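You operate a simulated robot arm through the tools that you are given. There is no shell and no other tool. Be economical: measure what you need, move in short steps, check, and stop when the job is done.

The job below is to be done with a simulated robot arm. You get a single attempt, and the scene is never put back.

JOB
Gauge the stack, lift off rings down to the card's total and prove it.
Fine: rings on the bench, gauge arm parked.

It is judged by the outcome, as a careful person would: the job done as asked, and still so three seconds after it is handed in. It fails if anything else is knocked over, pushed out of place, dropped, spilled or broken.

ROBOT AND FRAMES
A 7-joint arm with a two-finger parallel gripper, fixed in place. Base frame: the origin is at the foot of the arm, x ahead of it, y to its left, z up; the work surface is at about z = 0. Units: cm, rad, N and s.
With the tool pointing down near the work surface it reaches from about 22 to 58 cm from the base axis. Its first joint turns from -1.152 to 1.152 rad. Payload 2.5 kg.
The TCP is the grasp point between the finger pads, 2.3 cm short of the fingertips. In the tool frame z runs along the fingers and y along their closing line. The gripper opens to 9.4 cm. The fingers are 3.8 cm wide and 1 cm thick; the gripper's body (5.4 by 9.6 cm) begins 3.9 cm behind the TCP.
Orientation is that of the tool frame in the base frame, as a unit quaternion [x, y, z, w]. With the fingers straight down and closing along the base's y, the tool's x points along the base's -x, its y along +y and its z along -z.

CONTROLS
- The arm moves only by the tool arm_command. Its argument "steps" is a list of rows, each a list of 7 numbers: the turn, a rotation vector about the tool's x, y, z in rad, then the shift along the tool's x, y, z in cm, then the closure, from 0 (fully open) to 1 (shut). In form: [[rx, ry, rz, x, y, z, claw], ...]. A call has 1 to 12 rows; each row shifts and turns the commanded pose from where the row before left it, along the tool's axes as they then stand. Rows are played at 5 a second. More than 5 cm and 0.15 rad between two rows, or a gripper value outside its range, and nothing of the call is played. Where a pose cannot be reached the arm comes as near as it can. A force on the tool above 90 N (or 10 N above the force at the start of the call, whichever is more), or a blocked arm, ends the call early, and 0.2 s more pass. Each finger travels about 10.8 cm/s and halts on what it meets, pressing with about 35 N; the grip force reading is that of the motor and also rises with nothing between the fingers. The clock runs only during rows and for 0.2 s after the last one: add rows that do not move to give the fingers time. It gives the time, the measured TCP pose, the force on the tool (base axes), the opening and the grip force at its end, in the units of the frame above (readings bear some noise), with the torque about the TCP (base axes, N m) and any sound that the robot's microphone picked up.
- Cameras (640 x 400 px; columns grow to the right, rows downward): "scene" is fixed at [15.67, -43.17, 55.14]; the picture's right is [0.54, -0.84, 0.00], its down [-0.46, -0.30, -0.84] and it looks along [0.70, 0.45, -0.55] (base axes); focal length 214 px, centre (320, 200). "wrist" rides on the gripper at [8.6, 1.6, -7.5] in the tool frame; the picture's right is [-0.18, 0.98, 0.00], its down [-0.58, -0.11, -0.81] and it looks along [-0.79, -0.15, 0.59] (tool axes); focal length 243 px, centre (320, 200).
- capture(camera): a new picture of that camera. No time passes.
- point_at(camera, pixels): for up to 12 pixels [column, row] of the newest picture of that camera ("zoom" is the newest enlarged one), the place [x, y, z] in the base frame of the surface seen there, good to about 0.3 cm, but the place of the scene camera against the robot may be out by one fixed shift of up to 1.8 cm in any direction. No time passes.
- close_up(camera, box): a new picture of the part [left, top, right, bottom] of that camera's present view, enlarged. No time passes.
- sign_off(): hands the job in; it is judged then, once.

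Keep the steps short. Do not move on a guess: measure, check each grasp and each placing, and mend mistakes. In all there are 80 turns and 54 pictures (those below and enlarged ones count). Leave the gripper open and the arm clear of the work at the hand-in unless told otherwise, and finish with a single line.

The tools are called after "Emit:" as a command line: name --pt "numbers of a row" for each row, then --argument value for the rest, lists and objects as JSON in quotes. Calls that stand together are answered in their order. arm_command: Moves the arm, as the interface text tells. Its arguments: {"type":"object","properties":{"steps":{"type":"array","items":{"type":"array","items":{"type":"number"}}}},"required":["steps"]} The other tools are called the same way: capture (camera) takes a picture; point_at (camera, pixels) gives the place of the surface under pixels of a picture; close_up (camera, box) takes an enlarged picture of a part of a camera's view; sign_off () hands the job in.

At the start:

```text
time: 0.0
position: [37.78, -10.88, 48.54]
tool_rot: [0.0, 1.0, 0.0, 0.0]
contact_force: [0.6, -0.9, 0.1]
moment: [-0.01, 0.01, -0.01]
opening: 9.4
gripper_force: 0.1
```

scene: 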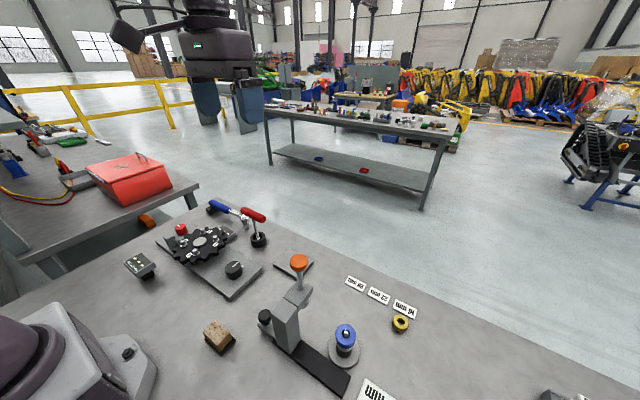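
wrist: 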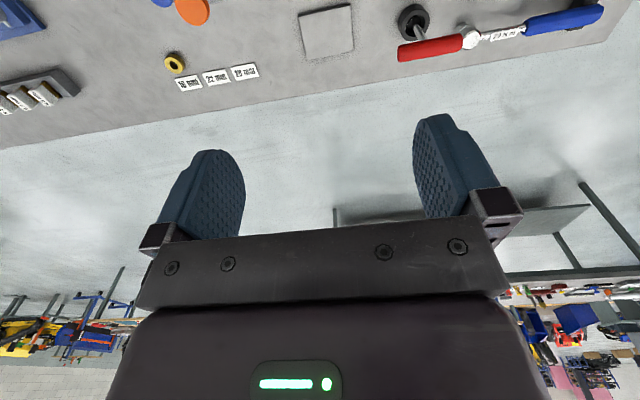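

I see a stack on a post with rings, a gauge arm, cards and a ring. I will take enlarged views to read the details.

Emit:
close_up --camera "scene" --box '[240, 240, 440, 400]'

Emit:
close_up --camera "scene" --box '[320, 260, 440, 340]'

Emit:
close_up --camera "scene" --box '[340, 340, 640, 400]'

```text
2.50 times, centred on (340, 320) of scene
```

zoom: 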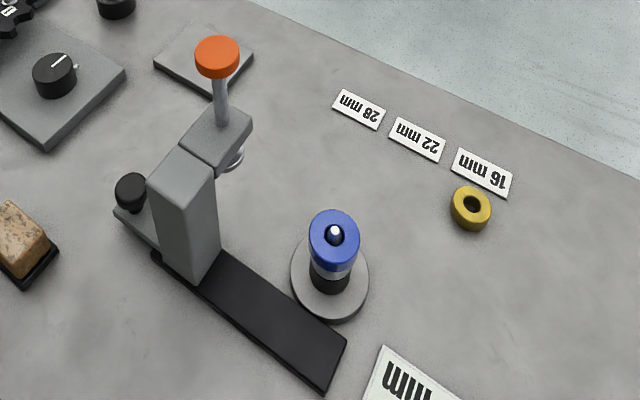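

```text
5.00 times, centred on (380, 300) of scene
```

zoom: 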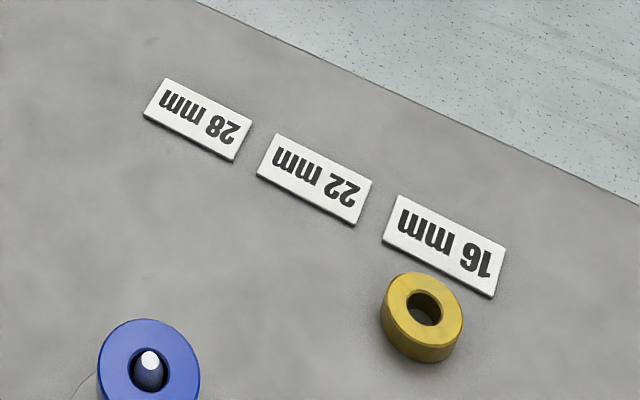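

```text
2.13 times, centred on (490, 370) of scene
```

zoom: 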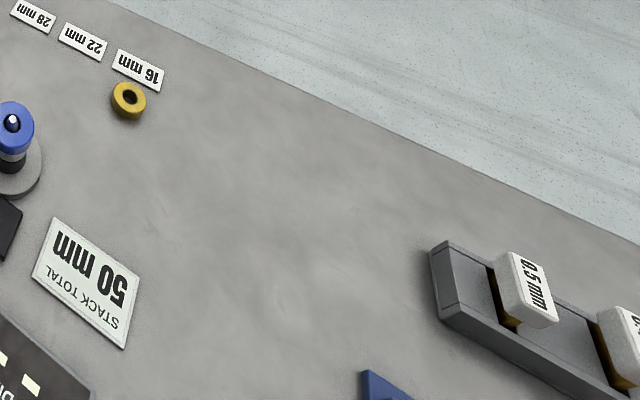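

The card reads "STACK TOTAL 50 mm". I'll enlarge the gauge and the stack and measure key points.

Emit:
close_up --camera "scene" --box '[250, 240, 370, 400]'

Emit:
point_at --camera "scene" --pixels '[[346, 332], [346, 338], [343, 352], [300, 262], [296, 280], [285, 305], [265, 316], [401, 321], [400, 331], [340, 390], [262, 330], [355, 358]]'

Emit:
close_up --camera "scene" --box '[120, 190, 320, 315]'

```text
2.50 times, centred on (310, 320) of scene
```

zoom: 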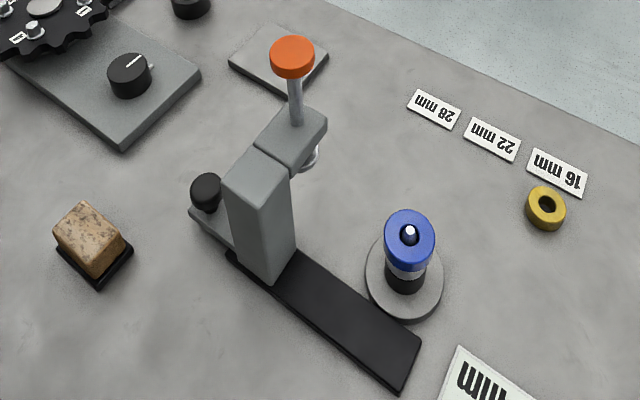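

```text
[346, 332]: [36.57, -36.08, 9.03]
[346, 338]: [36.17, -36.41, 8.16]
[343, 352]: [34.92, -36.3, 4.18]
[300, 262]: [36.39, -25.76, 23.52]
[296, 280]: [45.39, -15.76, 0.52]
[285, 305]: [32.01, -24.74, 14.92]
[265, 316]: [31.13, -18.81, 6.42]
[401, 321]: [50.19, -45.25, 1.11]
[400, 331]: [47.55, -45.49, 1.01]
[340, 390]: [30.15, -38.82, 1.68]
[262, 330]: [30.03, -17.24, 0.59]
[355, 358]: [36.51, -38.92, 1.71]
```

```text
3.20 times, centred on (220, 252) of scene
```

zoom: 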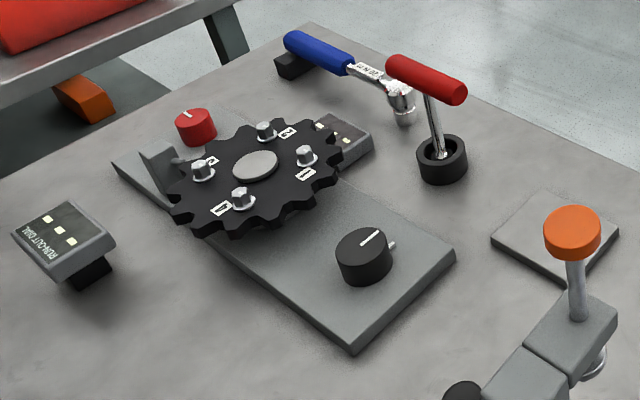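

The scene shows the gauge on a rail at about x=30, with its plunger at (36.4,-25.8). The stack is at (36.5,-36). Next I move the arm back and turn it right, staying high, to look with the wrist camera.

Emit:
arm_command --pt "0 0 0.15 2.5 -2.5 0 0" --pt "0 0 0.15 2.5 -2 1 0" --pt "0 0 0.15 2 -1 2 0" --pt "0 0 0.15 2 -1 2 0" --pt "0 0 0.15 1 -1 2 0" --pt "0 0 0 0 0 0 0"

Emit:
capture --camera "wrist"

```text
time: 1.4
position: [26.68, -15.62, 41.54]
tool_rot: [0.367, 0.93, 0.0, 0.0]
contact_force: [-0.3, 0.4, 0.3]
moment: [-0.01, -0.05, 0.0]
opening: 9.4
gripper_force: 0.0
```

```text
46 pictures are left
```

wrist: 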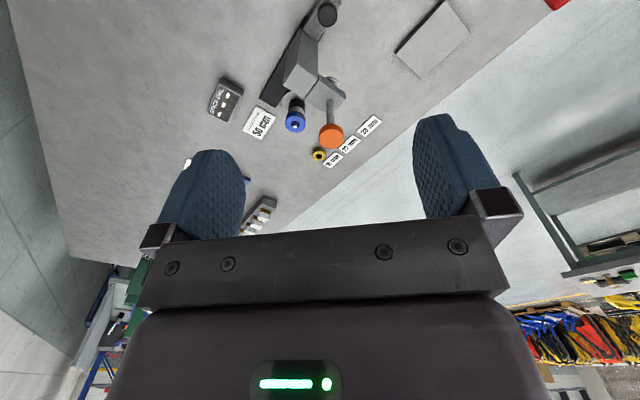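

Emit:
close_up --camera "wrist" --box '[190, 60, 290, 130]'

Emit:
close_up --camera "wrist" --box '[240, 0, 390, 170]'

Emit:
point_at --camera "wrist" --pixels '[[296, 123], [296, 117], [294, 101], [332, 137], [327, 14], [302, 70], [320, 155], [370, 126], [350, 145], [332, 160], [262, 123], [226, 98]]'

```text
5.71 times, centred on (240, 95) of wrist
```

zoom: 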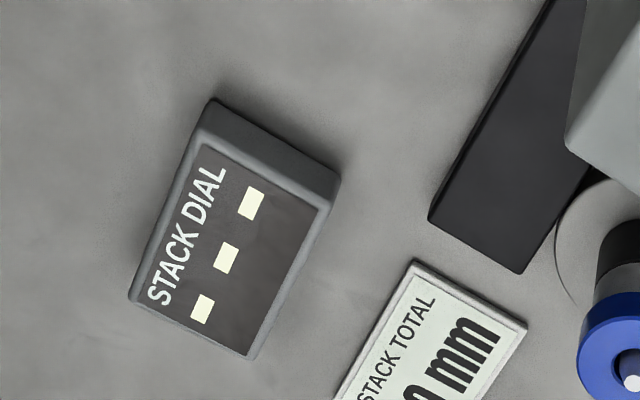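

```text
2.35 times, centred on (315, 85) of wrist
```

zoom: 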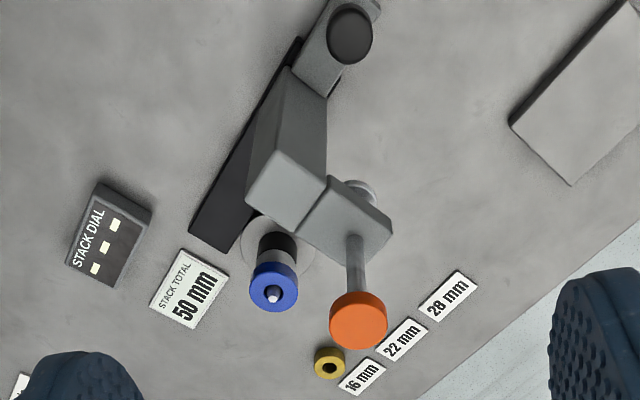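

```text
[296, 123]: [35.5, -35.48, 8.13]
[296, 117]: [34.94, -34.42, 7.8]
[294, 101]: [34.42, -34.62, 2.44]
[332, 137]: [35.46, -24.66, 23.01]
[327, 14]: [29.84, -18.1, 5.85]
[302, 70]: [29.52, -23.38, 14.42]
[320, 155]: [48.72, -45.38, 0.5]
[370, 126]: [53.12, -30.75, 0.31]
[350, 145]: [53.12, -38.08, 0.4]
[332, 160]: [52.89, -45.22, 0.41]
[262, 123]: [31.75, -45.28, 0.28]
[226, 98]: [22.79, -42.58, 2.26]
```

The stack reads black, silver and blue, and the dial is blank. The gauge slides on a rail along y, and its knob is at (29.8,-18.1,5.9). I turn the tool so that its x points along base +y and lower it behind the knob to measure closely.

Emit:
arm_command --pt "0 0 0.1365 0 0 0 0" --pt "0 0 0.1365 0 0 0 0" --pt "0 0 0.1365 0 0 0 0" --pt "0 0 0.1365 0 0 0 0" --pt "0 0 0.1365 0 0 0 0" --pt "0 0 0.1365 0 0 0 0" --pt "0 0 0 1.3 1.5 4 0" --pt "0 0 0 1.3 1.6 4 0" --pt "0 0 0 0 0 4 0" --pt "0 0 0 0 0 2.5 0" --pt "0 0 0 0 0 0 0"

Emit:
capture --camera "wrist"

```text
time: 3.8
position: [29.65, -12.88, 27.14]
tool_rot: [0.706, 0.708, 0.0, 0.0]
contact_force: [-0.5, 0.0, 0.4]
moment: [-0.01, -0.03, 0.02]
opening: 9.39
gripper_force: 0.1
```

```text
43 pictures are left
```

wrist: 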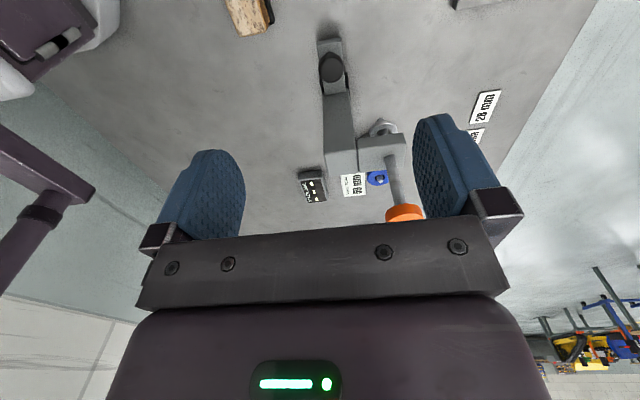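

Emit:
close_up --camera "wrist" --box '[290, 20, 440, 220]'

Emit:
point_at --camera "wrist" --pixels '[[332, 67], [319, 67], [345, 67], [331, 54], [326, 44], [338, 90], [326, 100], [350, 100], [340, 160], [382, 128], [403, 212], [330, 82]]'

```text
2.00 times, centred on (365, 120) of wrist
```

zoom: 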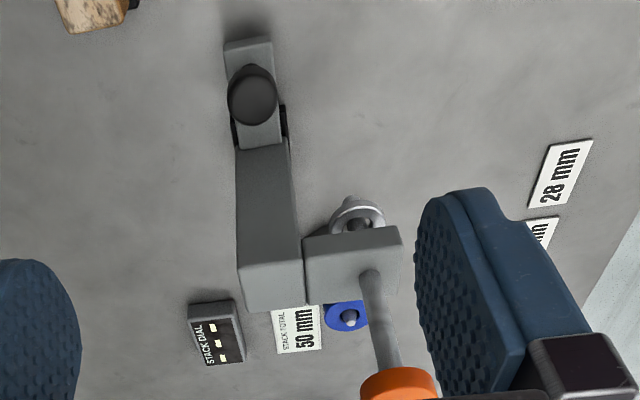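

```text
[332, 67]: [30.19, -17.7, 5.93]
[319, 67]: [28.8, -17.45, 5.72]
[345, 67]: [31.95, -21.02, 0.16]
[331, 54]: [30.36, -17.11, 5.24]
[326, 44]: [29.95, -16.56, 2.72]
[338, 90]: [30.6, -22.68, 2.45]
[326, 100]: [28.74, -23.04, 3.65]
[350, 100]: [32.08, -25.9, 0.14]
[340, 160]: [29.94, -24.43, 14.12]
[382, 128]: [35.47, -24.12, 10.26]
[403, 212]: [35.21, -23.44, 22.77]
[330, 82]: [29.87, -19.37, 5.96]
```

The knob is centred at about (30.1,-18.3), z 3.5–6, with the column some 4 cm behind it. I go over the knob and down, fingers open along x, stopping at z≈8 to check.

Emit:
arm_command --pt "0 0 0 -2.5 0.45 0 0" --pt "0 0 0 -2.4 0 1 0" --pt "0 0 0 0 0 3 0" --pt "0 0 0 0 0 3 0" --pt "0 0 0 0 0 3 0" --pt "0 0 0 0 0 3 0" --pt "0 0 0 0 0 3 0" --pt "0 0 0 0 0 2.6 0" --pt "0 0 0 0 0 0 0"

Emit:
capture --camera "scene"

Emit:
capture --camera "wrist"

```text
time: 5.8
position: [30.29, -17.76, 8.55]
tool_rot: [0.706, 0.708, 0.0, 0.0]
contact_force: [0.3, 0.3, 0.0]
moment: [-0.06, -0.04, -0.02]
opening: 9.37
gripper_force: 0.2
```

```text
41 pictures are left
```

scene: 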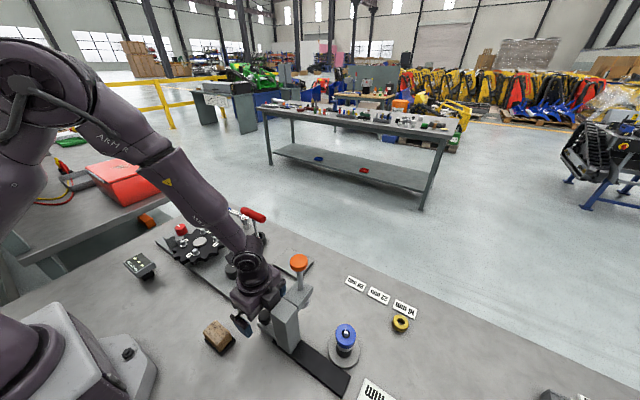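

```text
40 pictures are left
```

wrist: 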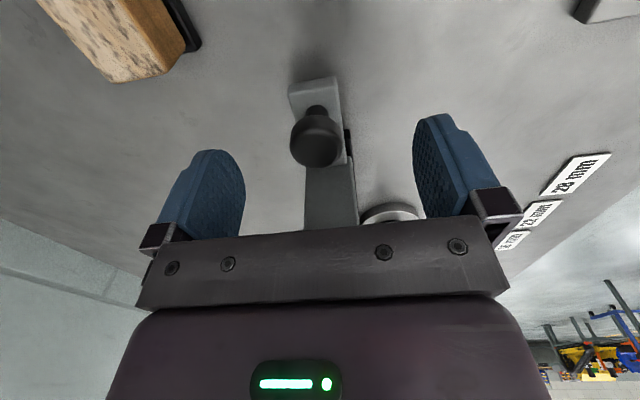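

The knob sits between the fingers. I lower to z≈5.4 and close on it.

Emit:
arm_command --pt "0 0 0 0 -0.15 1.5 0" --pt "0 0 0 0 0 1.6 0" --pt "0 0 0 0 0 0 0.5" --pt "0 0 0 0 0 0 1" --pt "0 0 0 0 0 0 1" --pt "0 0 0 0 0 0 1"

Emit:
capture --camera "wrist"

```text
time: 7.2
position: [29.97, -17.82, 5.32]
tool_rot: [0.707, 0.707, -0.001, -0.003]
contact_force: [-14.1, 0.2, 2.2]
moment: [0.21, 0.06, -0.03]
opening: 2.92
gripper_force: 45.0
```

```text
39 pictures are left
```

wrist: 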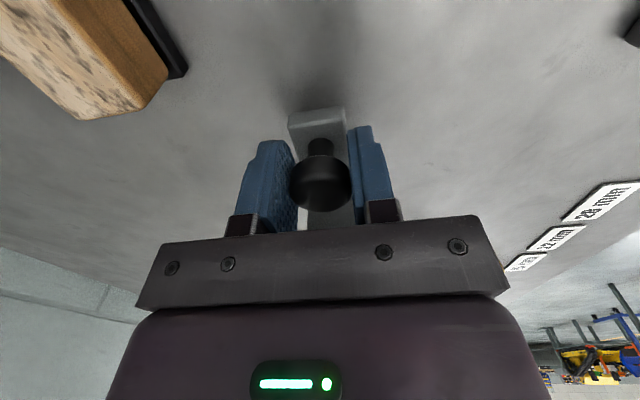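

I hold the knob (opening 2.9, grip 45). I ease the side force by moving 0.2 in -x, then slide a little in -y to test.

Emit:
arm_command --pt "0 0 0 0 -0.2 0 1" --pt "0 0 0 -0.5 0 0 1" --pt "0 0 0 -0.5 0 0 1" --pt "0 0 0 -0.5 0 0 1" --pt "0 0 0 -0.5 0 0 1" --pt "0 0 0 0 0 0 1"

Emit:
capture --camera "scene"

```text
time: 8.6
position: [29.95, -20.03, 5.37]
tool_rot: [0.706, 0.708, 0.0, 0.0]
contact_force: [10.6, 0.3, -35.9]
moment: [0.03, 0.04, 0.14]
opening: 2.96
gripper_force: 44.6
```

```text
38 pictures are left
```

scene: 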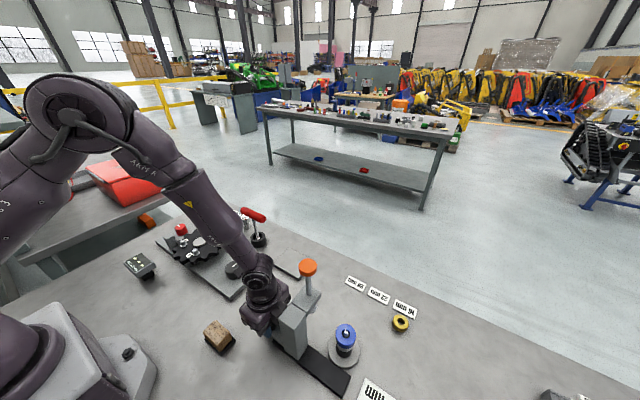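

The gauge slides along with it (2.2 cm so far). I lower the command 0.15 to relieve the -36 N vertical pull, and continue 6 cm in -y.

Emit:
arm_command --pt "0 0 0 -0.5 0.1 0.15 1" --pt "0 0 0 -1 0 0 1" --pt "0 0 0 -1 0 0 1" --pt "0 0 0 -1 0 0 1" --pt "0 0 0 -1 0 0 1" --pt "0 0 0 -1 0 0 1" --pt "0 0 0 -0.5 0 0 1" --pt "0 0 0 0 0 0 1"

Emit:
close_up --camera "scene" --box '[240, 240, 440, 400]'

```text
time: 10.4
position: [29.85, -26.06, 5.34]
tool_rot: [0.708, 0.707, -0.001, 0.0]
contact_force: [-19.0, -0.5, 31.8]
moment: [-0.17, 0.18, -0.15]
opening: 2.93
gripper_force: 44.9
```

```text
2.50 times, centred on (340, 320) of scene
```

zoom: 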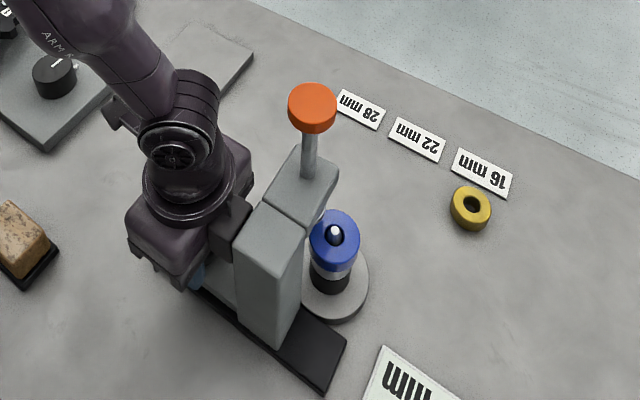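

I measure the button top against the post tip in the same view.

Emit:
point_at --camera "zoom" --pixels '[[312, 97], [295, 97], [330, 97], [312, 87], [312, 109], [333, 229], [318, 245], [356, 245], [333, 213], [340, 262], [320, 238], [334, 235]]'

```text
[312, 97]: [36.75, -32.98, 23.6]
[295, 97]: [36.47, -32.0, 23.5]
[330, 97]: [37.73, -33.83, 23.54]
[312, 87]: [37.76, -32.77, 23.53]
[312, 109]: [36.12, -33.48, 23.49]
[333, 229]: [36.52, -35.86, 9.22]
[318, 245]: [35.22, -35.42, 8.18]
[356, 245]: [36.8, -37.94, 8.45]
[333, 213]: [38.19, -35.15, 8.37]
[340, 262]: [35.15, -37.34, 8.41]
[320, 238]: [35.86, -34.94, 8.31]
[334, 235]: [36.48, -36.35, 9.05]
```

The plunger is about 3.0 cm short of the stack in y. I ease the command and go 2.7 further in small steps.

Emit:
arm_command --pt "0 0 0 -0.5 -0.1 -0.08 1" --pt "0 0 0 -0.5 0 0 1" --pt "0 0 0 -0.5 0 0 1" --pt "0 0 0 -0.5 0 0 1" --pt "0 0 0 -0.5 0 0 1" --pt "0 0 0 -0.3 0 0 1" --pt "0 0 0 0 0 0 1"

Emit:
close_up --camera "scene" --box '[240, 240, 440, 400]'

Emit:
point_at --camera "zoom" --pixels '[[321, 117], [336, 137], [321, 127], [305, 117], [340, 117], [340, 262], [334, 280]]'

```text
time: 12.0
position: [30.04, -28.69, 5.38]
tool_rot: [0.706, 0.708, 0.001, 0.001]
contact_force: [-7.2, -1.4, 12.3]
moment: [0.38, 0.05, -0.01]
opening: 2.94
gripper_force: 45.0
```

```text
2.50 times, centred on (340, 320) of scene
```

zoom: 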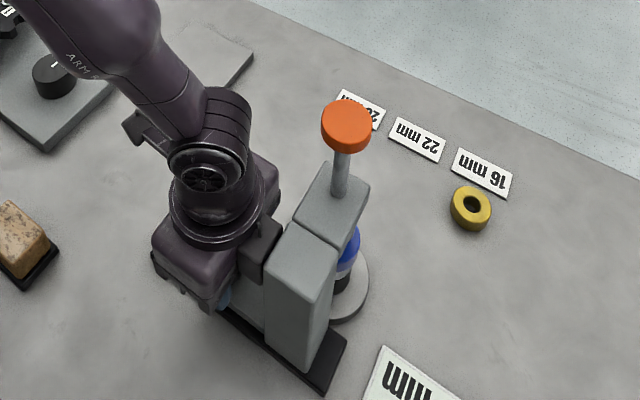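

```text
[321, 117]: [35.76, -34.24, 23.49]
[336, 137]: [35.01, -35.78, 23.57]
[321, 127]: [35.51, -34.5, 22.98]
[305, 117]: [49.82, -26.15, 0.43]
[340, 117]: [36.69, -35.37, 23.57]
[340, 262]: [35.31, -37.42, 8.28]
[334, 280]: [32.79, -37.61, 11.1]
```

Still about 0.4 short. I continue by 0.4 in small steps, watching for an end stop, then measure the button at (346,115).

Emit:
arm_command --pt "0 0 0 -0.2 0 0 1" --pt "0 0 0 -0.2 0 0 1" --pt "0 0 0 0 0 0 1"

Emit:
close_up --camera "scene" --box '[300, 260, 380, 310]'

Emit:
point_at --camera "zoom" --pixels '[[325, 145], [325, 110], [325, 170], [285, 150], [365, 150], [395, 150], [260, 150], [345, 190], [345, 105]]'

```text
time: 12.8
position: [30.0, -28.92, 5.28]
tool_rot: [0.706, 0.708, 0.001, -0.003]
contact_force: [-8.7, 15.4, 14.7]
moment: [-0.82, 0.01, 0.07]
opening: 2.93
gripper_force: 44.8
```

```text
8.00 times, centred on (340, 285) of scene
```

zoom: 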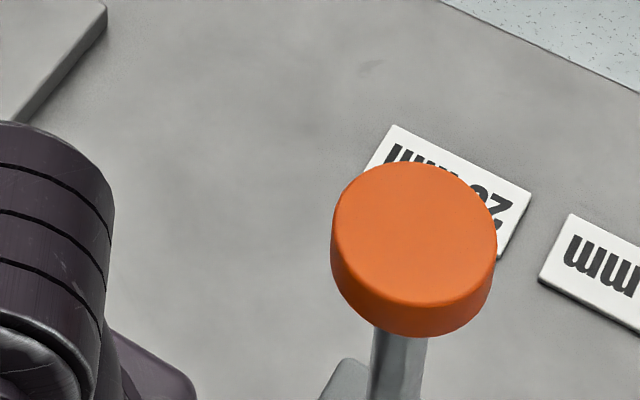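

```text
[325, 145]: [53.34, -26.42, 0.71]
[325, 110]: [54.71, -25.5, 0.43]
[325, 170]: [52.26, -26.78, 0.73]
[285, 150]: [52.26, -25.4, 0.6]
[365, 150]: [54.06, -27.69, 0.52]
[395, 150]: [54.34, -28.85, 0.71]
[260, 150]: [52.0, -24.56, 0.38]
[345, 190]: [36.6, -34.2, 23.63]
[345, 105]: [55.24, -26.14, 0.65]
```

A +15 N force in y after 11.1 cm of travel suggests the end stop. I check the button centre at zoom (413,233).

Emit:
point_at --camera "zoom" --pixels '[[413, 233], [350, 215], [480, 260], [400, 290], [430, 180]]'

Emit:
arm_command --pt "0 0 0 0.15 0 0 1" --pt "0 0 0 0 0 0 0.6" --pt "0 0 0 0 0 0 0" --pt "0 0 0 0 0 0 0"

```text
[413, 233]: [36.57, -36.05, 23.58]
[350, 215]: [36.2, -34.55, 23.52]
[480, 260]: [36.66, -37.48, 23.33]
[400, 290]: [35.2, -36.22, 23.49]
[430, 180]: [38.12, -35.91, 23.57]
```

```text
time: 13.8
position: [29.81, -28.99, 5.27]
tool_rot: [0.706, 0.708, 0.0, 0.0]
contact_force: [-0.2, -1.0, -0.2]
moment: [0.0, -0.02, 0.01]
opening: 9.42
gripper_force: 0.1
```

The button is now over the stack (button 36.6,-36.05; stack 36.6,-36.2 in the scene frame). The knob is released. I rise straight up, then move over the button at about (35.6,-35.3) with the fingers shut.

Emit:
arm_command --pt "0 0 0 0 0 -4 0" --pt "0 0 0 0 0 -4 0" --pt "0 0 0 0 0 -4 0" --pt "0 0 0 0 0 -4 0" --pt "0 0 0 0 0 -4 0" --pt "0 0 0 0 0 -4 0" --pt "0 0 0 0 0 -3 0.5" --pt "0 0 0 -2 2 0 1" --pt "0 0 0 -2 2 0 1" --pt "0 0 0 -2.3 1.8 0 1" --pt "0 0 0 0 0 2 1" --pt "0 0 0 0 0 0 1"

Emit:
capture --camera "wrist"

Emit:
capture --camera "scene"

```text
time: 16.4
position: [35.66, -35.41, 30.35]
tool_rot: [0.706, 0.708, 0.0, 0.001]
contact_force: [0.1, 1.4, 0.0]
moment: [-0.03, 0.0, 0.01]
opening: 0.0
gripper_force: 35.1
```

```text
34 pictures are left
```

wrist: 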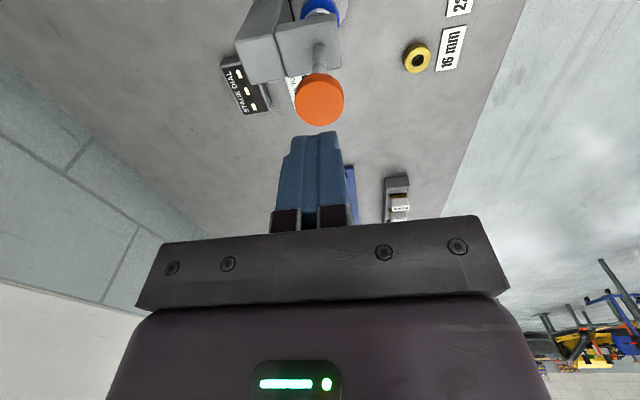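

```text
33 pictures are left
```

scene: 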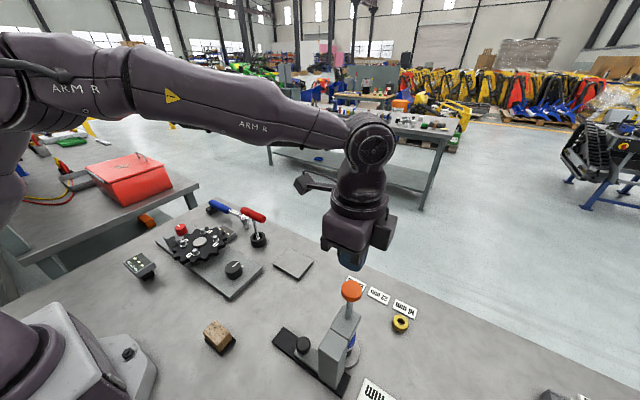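

I measure the button and the dial from the wrist view.

Emit:
point_at --camera "wrist" --pixels '[[320, 100], [298, 98], [342, 98], [320, 120], [322, 80], [246, 90], [320, 4]]'

```text
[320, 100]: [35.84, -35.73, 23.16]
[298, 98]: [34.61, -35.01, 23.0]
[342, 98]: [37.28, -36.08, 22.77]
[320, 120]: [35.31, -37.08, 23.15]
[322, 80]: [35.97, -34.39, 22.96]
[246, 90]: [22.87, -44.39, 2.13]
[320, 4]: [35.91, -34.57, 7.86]
```

The button is centred at (35.8,-35.6), top z 23.1. I lower the shut fingertips onto it and begin pressing gently.

Emit:
arm_command --pt "0 0 0 -0.25 0.15 2 1" --pt "0 0 0 0 0 2 1" --pt "0 0 0 0 0 0.6 1" --pt "0 0 0 0 0 0.3 1" --pt "0 0 0 0 0 0.3 1" --pt "0 0 0 0 0 0.3 1" --pt "0 0 0 0 0 0.3 1" --pt "0 0 0 0 0 0 1"

Emit:
capture --camera "wrist"

```text
time: 18.2
position: [35.82, -35.52, 24.42]
tool_rot: [0.707, 0.707, 0.001, 0.0]
contact_force: [-0.5, -0.3, 0.7]
moment: [-0.02, 0.02, -0.01]
opening: 0.01
gripper_force: 34.6
```

```text
32 pictures are left
```

wrist: 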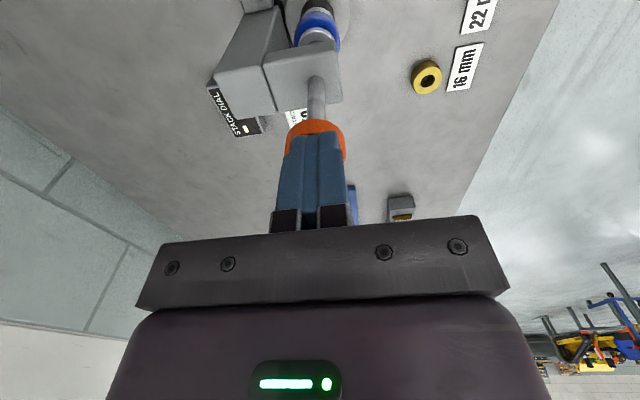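

The force is still small (0.7 N). I keep pressing slowly until it rises.

Emit:
arm_command --pt "0 0 0 0 0 0.25 1" --pt "0 0 0 0 0 0.25 1" --pt "0 0 0 0 0 0.25 1" --pt "0 0 0 0 0 0.25 1" --pt "0 0 0 0 0 0 1"

Emit:
close_up --camera "wrist" --box '[200, 0, 380, 150]'

```text
time: 19.4
position: [35.82, -35.64, 23.68]
tool_rot: [0.706, 0.708, -0.001, 0.001]
contact_force: [-6.8, 6.8, 20.0]
moment: [0.19, 0.15, -0.01]
opening: 0.0
gripper_force: 35.1
```

```text
2.67 times, centred on (290, 75) of wrist
```

zoom: 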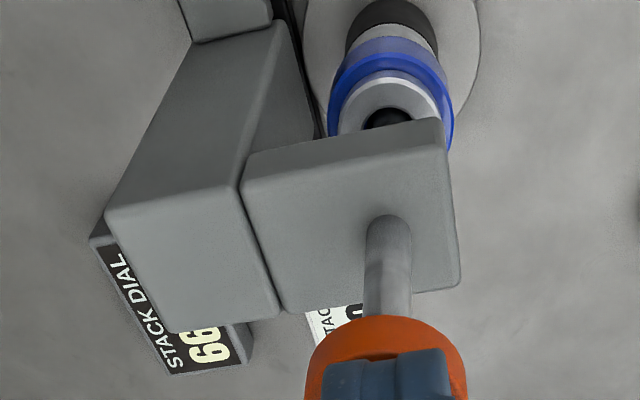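

The dial shows 66 with the foot on the stack. I rise off and check the dial fully, and view the stack.

Emit:
arm_command --pt "0 0 0 0 0 -1 1" --pt "0 0 0 0 0 -2 1" --pt "0 0 0 0 0 -2 1" --pt "0 0 0 0 0 -2 1" --pt "0 0 0 0 0 0 1"

Emit:
close_up --camera "wrist" --box '[200, 0, 380, 140]'

```text
time: 20.6
position: [35.81, -35.77, 30.58]
tool_rot: [0.707, 0.707, 0.0, 0.0]
contact_force: [0.9, 0.1, -0.4]
moment: [0.01, -0.01, -0.02]
opening: 0.0
gripper_force: 34.9
```

```text
2.86 times, centred on (290, 70) of wrist
```

zoom: 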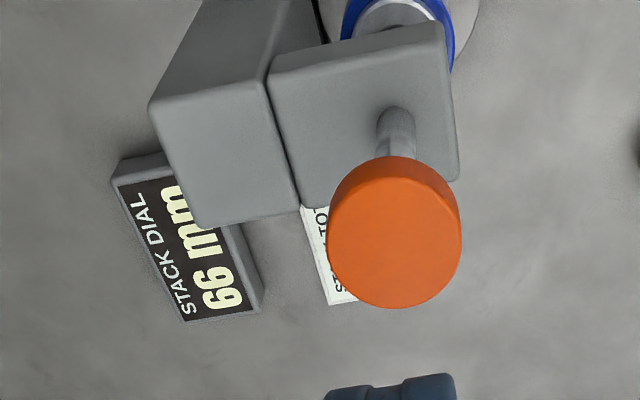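

Dial: "66 mm", and it holds. I check whether the plunger has sprung back up.

Emit:
point_at --camera "zoom" --pixels '[[395, 235], [350, 235], [440, 235], [395, 14], [363, 20], [345, 100], [400, 90]]'

Emit:
close_up --camera "scene" --box '[310, 270, 390, 380]'

```text
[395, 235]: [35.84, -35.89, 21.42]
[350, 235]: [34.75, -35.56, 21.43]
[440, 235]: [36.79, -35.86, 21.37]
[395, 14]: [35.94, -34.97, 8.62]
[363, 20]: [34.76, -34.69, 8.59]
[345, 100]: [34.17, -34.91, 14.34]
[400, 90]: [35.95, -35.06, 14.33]
```

```text
3.64 times, centred on (350, 325) of scene
```

zoom: 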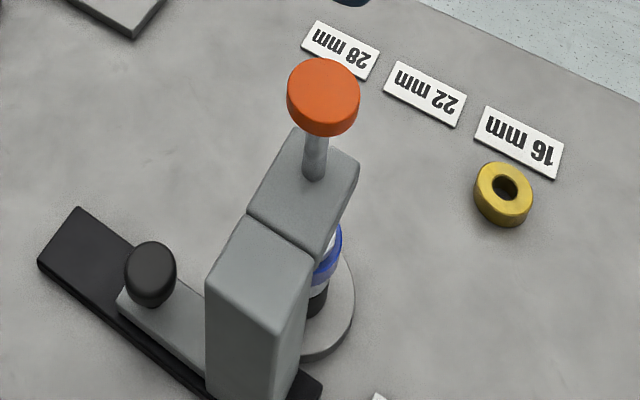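

The button is now at 21.4, so the plunger stayed down on the stack and needs lifting back. I open, straddle the button, grip it and raise it 1.75 cm.

Emit:
arm_command --pt "0 0 0 0 0 0 0" --pt "0 0 0 0 0 0 0" --pt "0 0 0 0 0 0 0" --pt "0 0 0 0 0 3 0" --pt "0 0 0 0 0 3 0" --pt "0 0 0 0 0 3 0" --pt "0 0 0 0 0 0.7 0" --pt "0 0 0 0 0 0 0.4" --pt "0 0 0 0 0 0 1" --pt "0 0 0 0 0 0 1" --pt "0 0 0 0 0 0 1"

```text
time: 23.0
position: [35.5, -35.57, 20.64]
tool_rot: [0.708, 0.706, -0.002, -0.006]
contact_force: [-41.3, 6.5, 4.6]
moment: [0.36, -0.26, -0.26]
opening: 3.33
gripper_force: 44.7
```

I hold the button (3.3 wide), but with a side force of -41 N in x. I shift 0.35 in -x to relax, then raise 1.75.

Emit:
arm_command --pt "0 0 0 0 -0.35 0 1" --pt "0 0 0 0 0 -0.4 1" --pt "0 0 0 0 0 -0.4 1" --pt "0 0 0 0 0 -0.4 1" --pt "0 0 0 0 0 -0.5 1" --pt "0 0 0 0 0 0 1"

Emit:
capture --camera "wrist"

```text
time: 24.4
position: [35.59, -35.55, 22.36]
tool_rot: [0.707, 0.708, -0.001, -0.003]
contact_force: [-19.6, -2.7, -20.2]
moment: [-1.04, -0.15, -0.13]
opening: 3.29
gripper_force: 44.9
```

```text
28 pictures are left
```

wrist: 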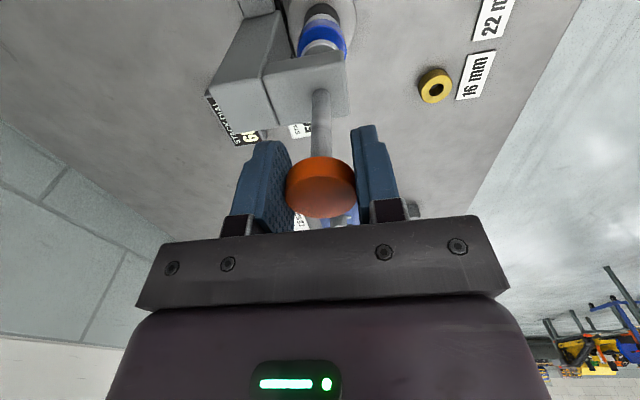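

The plunger is raised to its upper stop. I open, rise and check that it stays up.

Emit:
arm_command --pt "0 0 0 0 0 0.05 1" --pt "0 0 0 0 0 0 0.5" --pt "0 0 0 0 0 0 0" --pt "0 0 0 0 0 0 0" --pt "0 0 0 0 0 -3 0" --pt "0 0 0 0 0 -3 0" --pt "0 0 0 0 0 -2 0" --pt "0 0 0 0 0 0 0"

Emit:
close_up --camera "wrist" --box '[200, 0, 380, 140]'

Emit:
point_at --camera "zoom" --pixels '[[405, 270], [395, 60], [370, 20]]'

```text
time: 26.2
position: [35.55, -35.57, 30.42]
tool_rot: [0.706, 0.708, 0.0, 0.001]
contact_force: [0.1, 0.0, 0.1]
moment: [0.01, 0.03, 0.02]
opening: 9.4
gripper_force: 0.2
```

```text
2.86 times, centred on (290, 70) of wrist
```

zoom: 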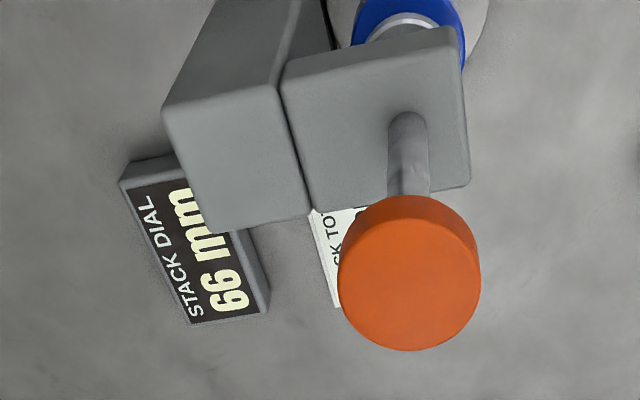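

```text
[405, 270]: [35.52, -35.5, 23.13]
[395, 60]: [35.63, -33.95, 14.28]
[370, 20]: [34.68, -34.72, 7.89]
```

The plunger stays up (23.1). I return to the knob at (29.9,-29.0) and grip it to slide the gauge back.

Emit:
arm_command --pt "0 0 0 3.3 -2.8 0 0" --pt "0 0 0 3.3 -2.9 0 0" --pt "0 0 0 0 0 4 0" --pt "0 0 0 0 0 4 0" --pt "0 0 0 0 0 4 0" --pt "0 0 0 0 0 4 0" --pt "0 0 0 0 0 4 0" --pt "0 0 0 0 0 2.6 0" --pt "0 0 0 0 0 2.4 0" --pt "0 0 0 0 0 0 0"

Emit:
capture --camera "wrist"

```text
time: 28.4
position: [29.96, -28.85, 5.41]
tool_rot: [0.706, 0.708, 0.0, 0.0]
contact_force: [0.0, -0.6, 0.8]
moment: [-0.01, -0.01, -0.01]
opening: 9.42
gripper_force: 0.1
```

```text
26 pictures are left
```

wrist: 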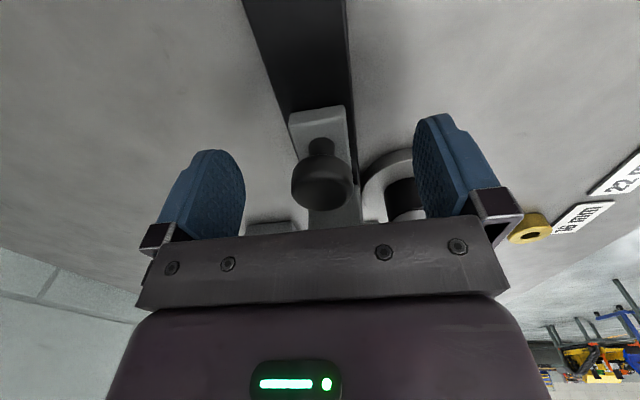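

The knob is between the fingers. I grip it and slide +y for 5 cm.

Emit:
arm_command --pt "0 0 0 0 0 0 0.5" --pt "0 0 0 0 0 0 1" --pt "0 0 0 0 0 0 1" --pt "0 0 0 0 0 0 1" --pt "0 0 0 0.5 0 0 1" --pt "0 0 0 1 0 0 1" --pt "0 0 0 1 0 0 1" --pt "0 0 0 1 0 0 1" --pt "0 0 0 1 0 0 1" --pt "0 0 0 0.5 0 0 1" --pt "0 0 0 0 0 0 1"

```text
time: 30.8
position: [30.08, -23.91, 5.45]
tool_rot: [0.706, 0.708, 0.001, 0.0]
contact_force: [27.5, -0.7, -31.6]
moment: [-0.09, -0.03, 0.12]
opening: 2.94
gripper_force: 45.1
```

The slide follows. I relax the force slightly and go the remaining 6.1 cm to the parked place.

Emit:
arm_command --pt "0 0 0 1 0.15 0.1 1" --pt "0 0 0 1 0 0 1" --pt "0 0 0 1 0 0 1" --pt "0 0 0 1 0 0 1" --pt "0 0 0 1 0 0 1" --pt "0 0 0 0.6 0 0 1" --pt "0 0 0 0.25 0 0 1" --pt "0 0 0 0.2 0 0 1" --pt "0 0 0 0 0 0 1"

Emit:
close_up --camera "scene" --box '[240, 240, 440, 400]'

```text
time: 32.8
position: [30.02, -17.99, 5.48]
tool_rot: [0.706, 0.708, 0.0, 0.001]
contact_force: [0.4, -0.2, 37.7]
moment: [-0.48, -0.01, -0.09]
opening: 2.96
gripper_force: 44.6
```

```text
2.50 times, centred on (340, 320) of scene
```

zoom: 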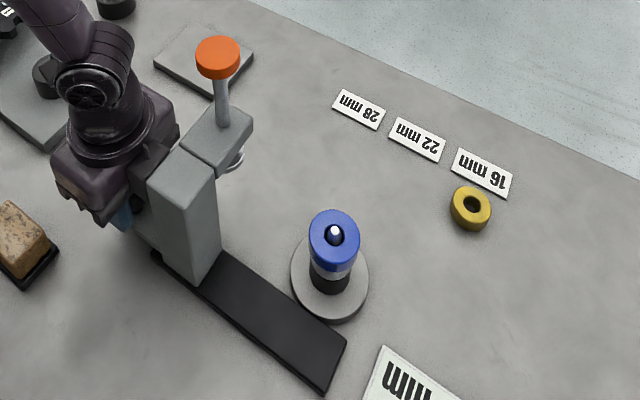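

The gauge is back exactly where it started. I release, rise and then zoom on the stack to measure the ring heights.

Emit:
arm_command --pt "0 0 0 0 0 0.1 1" --pt "0 0 0 0 0 0 0.5" --pt "0 0 0 0 0 0 0" --pt "0 0 0 0 0 0 0" --pt "0 0 0 0 0 -3 0" --pt "0 0 0 0 0 -4 0" --pt "0 0 0 0 0 -4 0" --pt "0 0 0 0 0 -4 0" --pt "0 0 0 0 0 -4 0" --pt "0 0 0 0 0 -4 0" --pt "0 0 0 0 0 -4 0" --pt "0 0 0 0 0 0 0"

Emit:
close_up --camera "scene" --box '[320, 315, 370, 375]'

```text
time: 35.4
position: [29.85, -18.07, 32.23]
tool_rot: [0.706, 0.709, 0.0, 0.0]
contact_force: [-0.3, 0.7, -0.2]
moment: [0.02, 0.0, -0.02]
opening: 9.41
gripper_force: 0.0
```

```text
6.67 times, centred on (345, 345) of scene
```

zoom: 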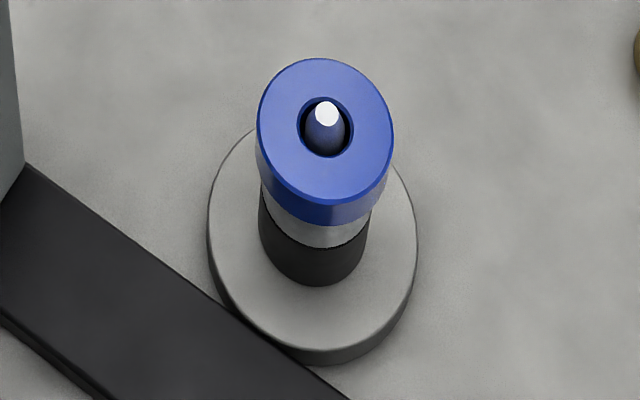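

Emit:
point_at --camera "zoom" --pixels '[[320, 203], [320, 225], [320, 230], [320, 244], [320, 250], [320, 280], [320, 300], [265, 120], [388, 140], [325, 62], [325, 115], [200, 300]]'

```text
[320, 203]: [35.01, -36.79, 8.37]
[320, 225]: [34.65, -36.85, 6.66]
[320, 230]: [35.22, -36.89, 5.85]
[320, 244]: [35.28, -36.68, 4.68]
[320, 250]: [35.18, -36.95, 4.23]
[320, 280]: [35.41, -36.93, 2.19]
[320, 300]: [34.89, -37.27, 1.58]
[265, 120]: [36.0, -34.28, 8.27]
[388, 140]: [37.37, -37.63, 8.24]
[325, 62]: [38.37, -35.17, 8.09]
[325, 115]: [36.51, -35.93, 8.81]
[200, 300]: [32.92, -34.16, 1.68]
```

Blue spans z 6.6–8.3 (about 16 mm), silver about 22 and black about 28. Lifting off blue should leave 50. I move high to over the stack at (35.55,-35.5) and lower to z≈13 to check alignment.

Emit:
arm_command --pt "0 0 0 -4.4 1.4 0 0" --pt "0 0 0 -4.4 1.4 0 0" --pt "0 0 0 -4.4 1.5 0 0" --pt "0 0 0 -4.2 1.4 0 0" --pt "0 0 0 0 0 4 0" --pt "0 0 0 0 0 4 0" --pt "0 0 0 0 0 4 0" --pt "0 0 0 0 0 4 0" --pt "0 0 0 0 0 3 0" --pt "0 0 0 0 0 0 0"

Emit:
capture --camera "wrist"

```text
time: 37.6
position: [35.74, -35.37, 13.25]
tool_rot: [0.706, 0.708, 0.0, 0.0]
contact_force: [-0.3, -0.4, 0.9]
moment: [0.12, -0.03, 0.03]
opening: 9.43
gripper_force: 0.0
```

```text
23 pictures are left
```

wrist: 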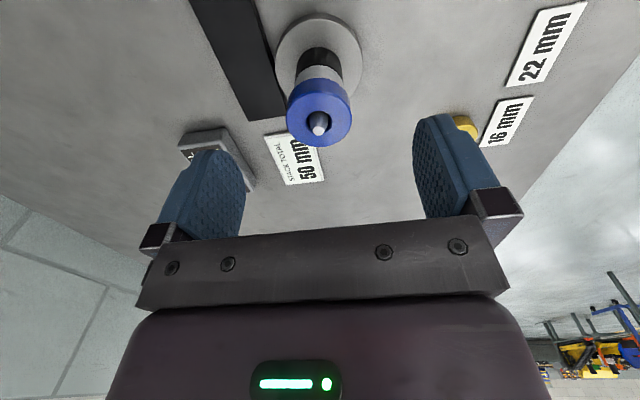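

I measure the blue ring from here.

Emit:
point_at --camera "wrist" --pixels '[[290, 115], [349, 110], [318, 140], [318, 98], [318, 118], [318, 84], [320, 72], [320, 60]]'

```text
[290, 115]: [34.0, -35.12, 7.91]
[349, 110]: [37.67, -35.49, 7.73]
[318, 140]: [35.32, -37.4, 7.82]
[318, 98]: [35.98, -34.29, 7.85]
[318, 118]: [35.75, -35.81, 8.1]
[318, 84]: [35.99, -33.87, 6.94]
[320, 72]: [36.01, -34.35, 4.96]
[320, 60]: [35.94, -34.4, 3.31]
```

The ring is centred near (35.65,-35.6), top 7.85. I lower to z 7.7 and close on it.

Emit:
arm_command --pt "0 0 0 -0.2 -0.12 2 0" --pt "0 0 0 0 0 2 0" --pt "0 0 0 0 0 1.55 0" --pt "0 0 0 0 0 0 0.3" --pt "0 0 0 0 0 0 0.5" --pt "0 0 0 0 0 0 0.6" --pt "0 0 0 0 0 0 0.8" --pt "0 0 0 0 0 0 1" --pt "0 0 0 0 0 0 1"

```text
time: 38.5
position: [35.67, -36.2, 9.4]
tool_rot: [0.705, 0.709, 0.003, 0.007]
contact_force: [-8.6, 0.2, 37.7]
moment: [3.62, -0.89, 0.91]
opening: 6.56
gripper_force: 0.1
heard: click
stopped in row 4: the force on the tool passed its limit at 94 N (the readings are from after the stop); the commanded pose is now the measured one
```

Something stopped me at z 9.4. The camera side is probably touching the gauge arm. I look before moving.

Emit:
close_up --camera "scene" --box '[230, 200, 450, 400]'

Emit:
capture --camera "wrist"

```text
2.00 times, centred on (340, 300) of scene
```

zoom: 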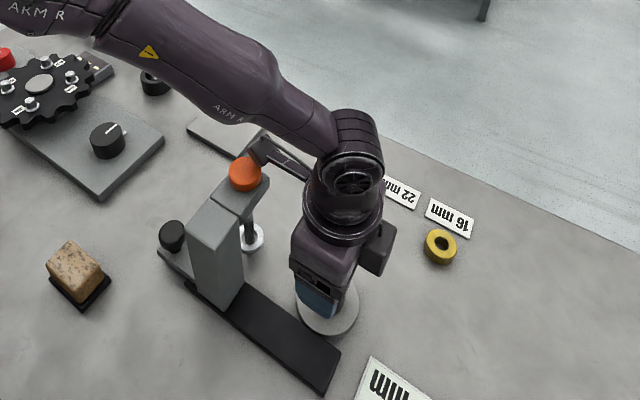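

```text
21 pictures are left
```

wrist: 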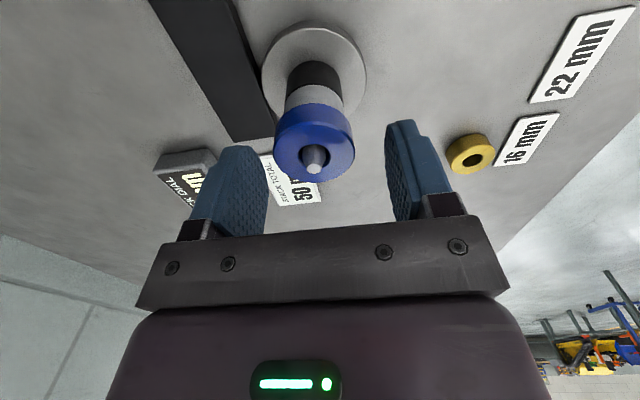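

The camera bracket pressed the parked gauge's button down. I rise straight up and check the gauge.

Emit:
arm_command --pt "0 0 0 0 0 -1 0" --pt "0 0 0 0 0 -2 0" --pt "0 0 0 0 0 -4 0" --pt "0 0 0 0 0 -4 0" --pt "0 0 0 0 0 -4 0" --pt "0 0 0 0 0 -4 0" --pt "0 0 0 0 0 0 0"

Emit:
close_up --camera "scene" --box '[240, 240, 440, 400]'

Emit:
point_at --camera "zoom" --pixels '[[217, 65], [217, 75], [217, 48], [238, 162], [334, 235], [333, 213]]'

```text
time: 40.1
position: [35.27, -35.91, 27.94]
tool_rot: [0.705, 0.709, 0.002, 0.004]
contact_force: [-0.2, -0.5, 0.2]
moment: [0.02, 0.0, -0.03]
opening: 9.39
gripper_force: 0.1
```

```text
2.50 times, centred on (340, 320) of scene
```

zoom: 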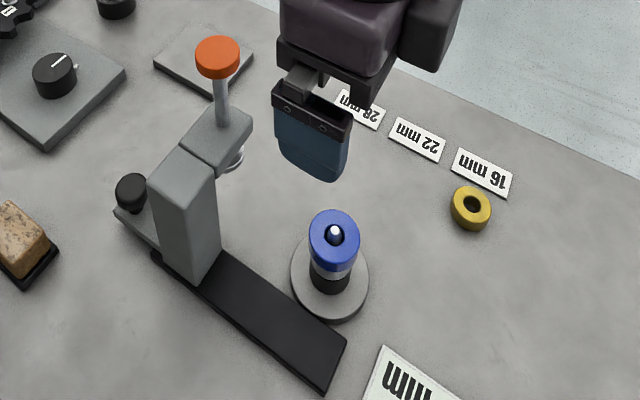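

```text
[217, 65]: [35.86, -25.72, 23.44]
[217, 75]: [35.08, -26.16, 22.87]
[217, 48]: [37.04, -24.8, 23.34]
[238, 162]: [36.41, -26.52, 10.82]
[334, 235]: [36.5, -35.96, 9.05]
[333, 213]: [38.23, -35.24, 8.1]
```

All is in place and the button is up (23.4 as before). I turn the tool 90° so the camera side faces -x, away from the gauge.

Emit:
arm_command --pt "0 0 -0.1428 0 0 0 0" --pt "0 0 -0.1428 0 0 0 0" --pt "0 0 -0.1428 0 0 0 0" --pt "0 0 -0.1428 0 0 0 0" --pt "0 0 -0.1428 0 0 0 0" --pt "0 0 -0.1428 0 0 0 0" --pt "0 0 -0.1428 0 0 0 0" --pt "0 0 -0.1428 0 0 0 0" --pt "0 0 -0.1428 0 0 0 0" --pt "0 0 -0.1428 0 0 0 0" --pt "0 0 -0.1428 0 0 0 0" --pt "0 0 0 0 0 0 0"

```text
time: 42.7
position: [35.47, -36.01, 27.97]
tool_rot: [-0.004, 1.0, -0.001, 0.004]
contact_force: [0.4, 0.5, 0.1]
moment: [0.02, -0.02, 0.02]
opening: 9.42
gripper_force: 0.0
```

I lower to z≈14 over the stack, adjusting to (35.6,-35.6), and check.

Emit:
arm_command --pt "0 0 0 -0.1 0.4 4 0" --pt "0 0 0 0 0 4 0" --pt "0 0 0 0 0 3 0" --pt "0 0 0 0 0 3 0" --pt "0 0 0 0 0 0 0"

Emit:
capture --camera "wrist"

Emit:
point_at --camera "wrist" --pixels '[[318, 118], [318, 100], [318, 135], [300, 115], [340, 115]]'

```text
time: 43.9
position: [35.63, -35.56, 14.13]
tool_rot: [-0.003, 1.0, -0.002, 0.005]
contact_force: [-0.8, -0.4, -0.1]
moment: [-0.02, -0.01, 0.0]
opening: 9.4
gripper_force: 0.2
```

```text
19 pictures are left
```

wrist: 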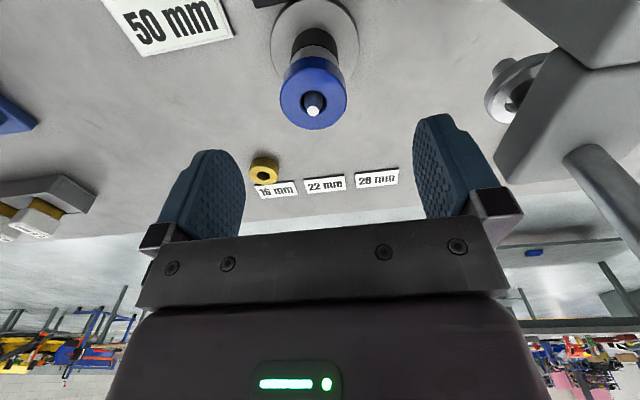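

```text
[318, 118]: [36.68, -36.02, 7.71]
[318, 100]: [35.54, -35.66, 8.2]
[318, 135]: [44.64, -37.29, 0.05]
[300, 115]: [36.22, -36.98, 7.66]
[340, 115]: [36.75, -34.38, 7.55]
```

The ring is centred near (35.6,-35.7). I lower to z 7.7 and close gently.

Emit:
arm_command --pt "0 0 0 0 -0.1 2.5 0" --pt "0 0 0 0 0 2.5 0" --pt "0 0 0 0 0 1.4 0" --pt "0 0 0 0 0 0 0.3" --pt "0 0 0 0 0 0 0.5" --pt "0 0 0 0 0 0 0.6" --pt "0 0 0 0 0 0 0.8" --pt "0 0 0 0 0 0 1" --pt "0 0 0 0 0 0 1"

Emit:
close_up --camera "wrist" --box '[220, 60, 420, 240]'

```text
time: 45.9
position: [35.68, -35.78, 7.64]
tool_rot: [-0.003, 1.0, -0.002, 0.004]
contact_force: [0.3, -0.7, -0.2]
moment: [0.0, -0.02, -0.03]
opening: 4.1
gripper_force: 34.7
```

```text
2.22 times, centred on (320, 150) of wrist
```

zoom: 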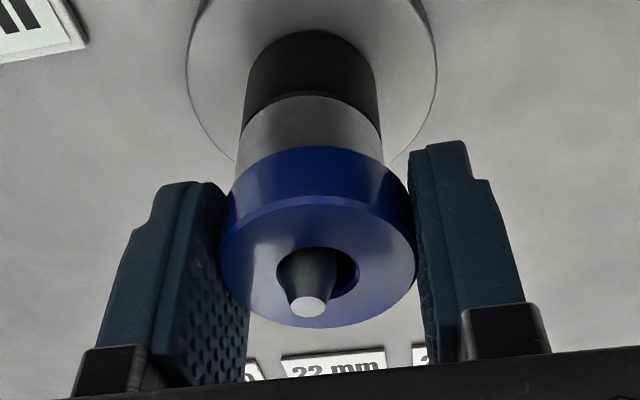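

The ring is held (opening 4.1) with low side force. I lift it straight up past the post.

Emit:
arm_command --pt "0 0 0 0 0 -0.5 1" --pt "0 0 0 0 0 -0.5 1" --pt "0 0 0 0 0 -0.7 1" --pt "0 0 0 0 0 -0.7 1" --pt "0 0 0 0 0 -0.8 1" --pt "0 0 0 0 0 -1 1" --pt "0 0 0 0 0 -1 1" --pt "0 0 0 0 0 0 1"

Emit:
capture --camera "wrist"

```text
time: 47.7
position: [35.73, -35.7, 12.88]
tool_rot: [-0.003, 1.0, -0.002, 0.004]
contact_force: [0.5, 0.5, -0.7]
moment: [0.02, 0.01, 0.0]
opening: 4.16
gripper_force: 35.0
```

```text
17 pictures are left
```

wrist: 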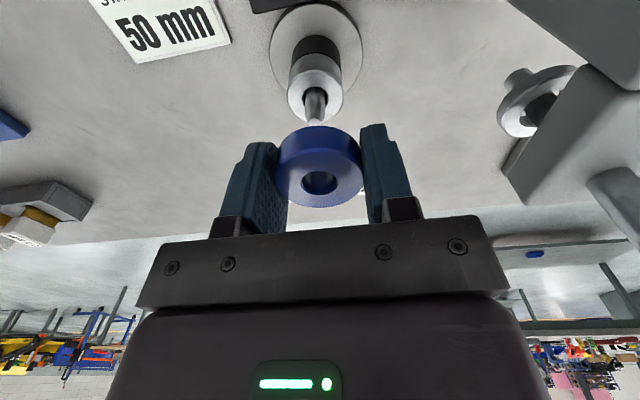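

The ring is free, but my fingertips reach 0.9 cm below its bottom, so it could not be set down gently on the bench. I lower it back onto the post along the same path, then regrip it 1.1 cm higher.

Emit:
arm_command --pt "0 0 0 0 0 1 1" --pt "0 0 0 0 0 1 1" --pt "0 0 0 0 0 0.8 1" --pt "0 0 0 0 0 0.7 1" --pt "0 0 0 0 0 0.7 1" --pt "0 0 0 0 0 0.5 1" --pt "0 0 0 0 0 0.48 1" --pt "0 0 0 0 0 0 1"

```text
time: 49.5
position: [35.68, -35.61, 7.55]
tool_rot: [-0.002, 1.0, -0.002, 0.004]
contact_force: [-6.5, -3.0, 9.9]
moment: [0.13, 0.07, 0.02]
opening: 4.15
gripper_force: 34.6
```

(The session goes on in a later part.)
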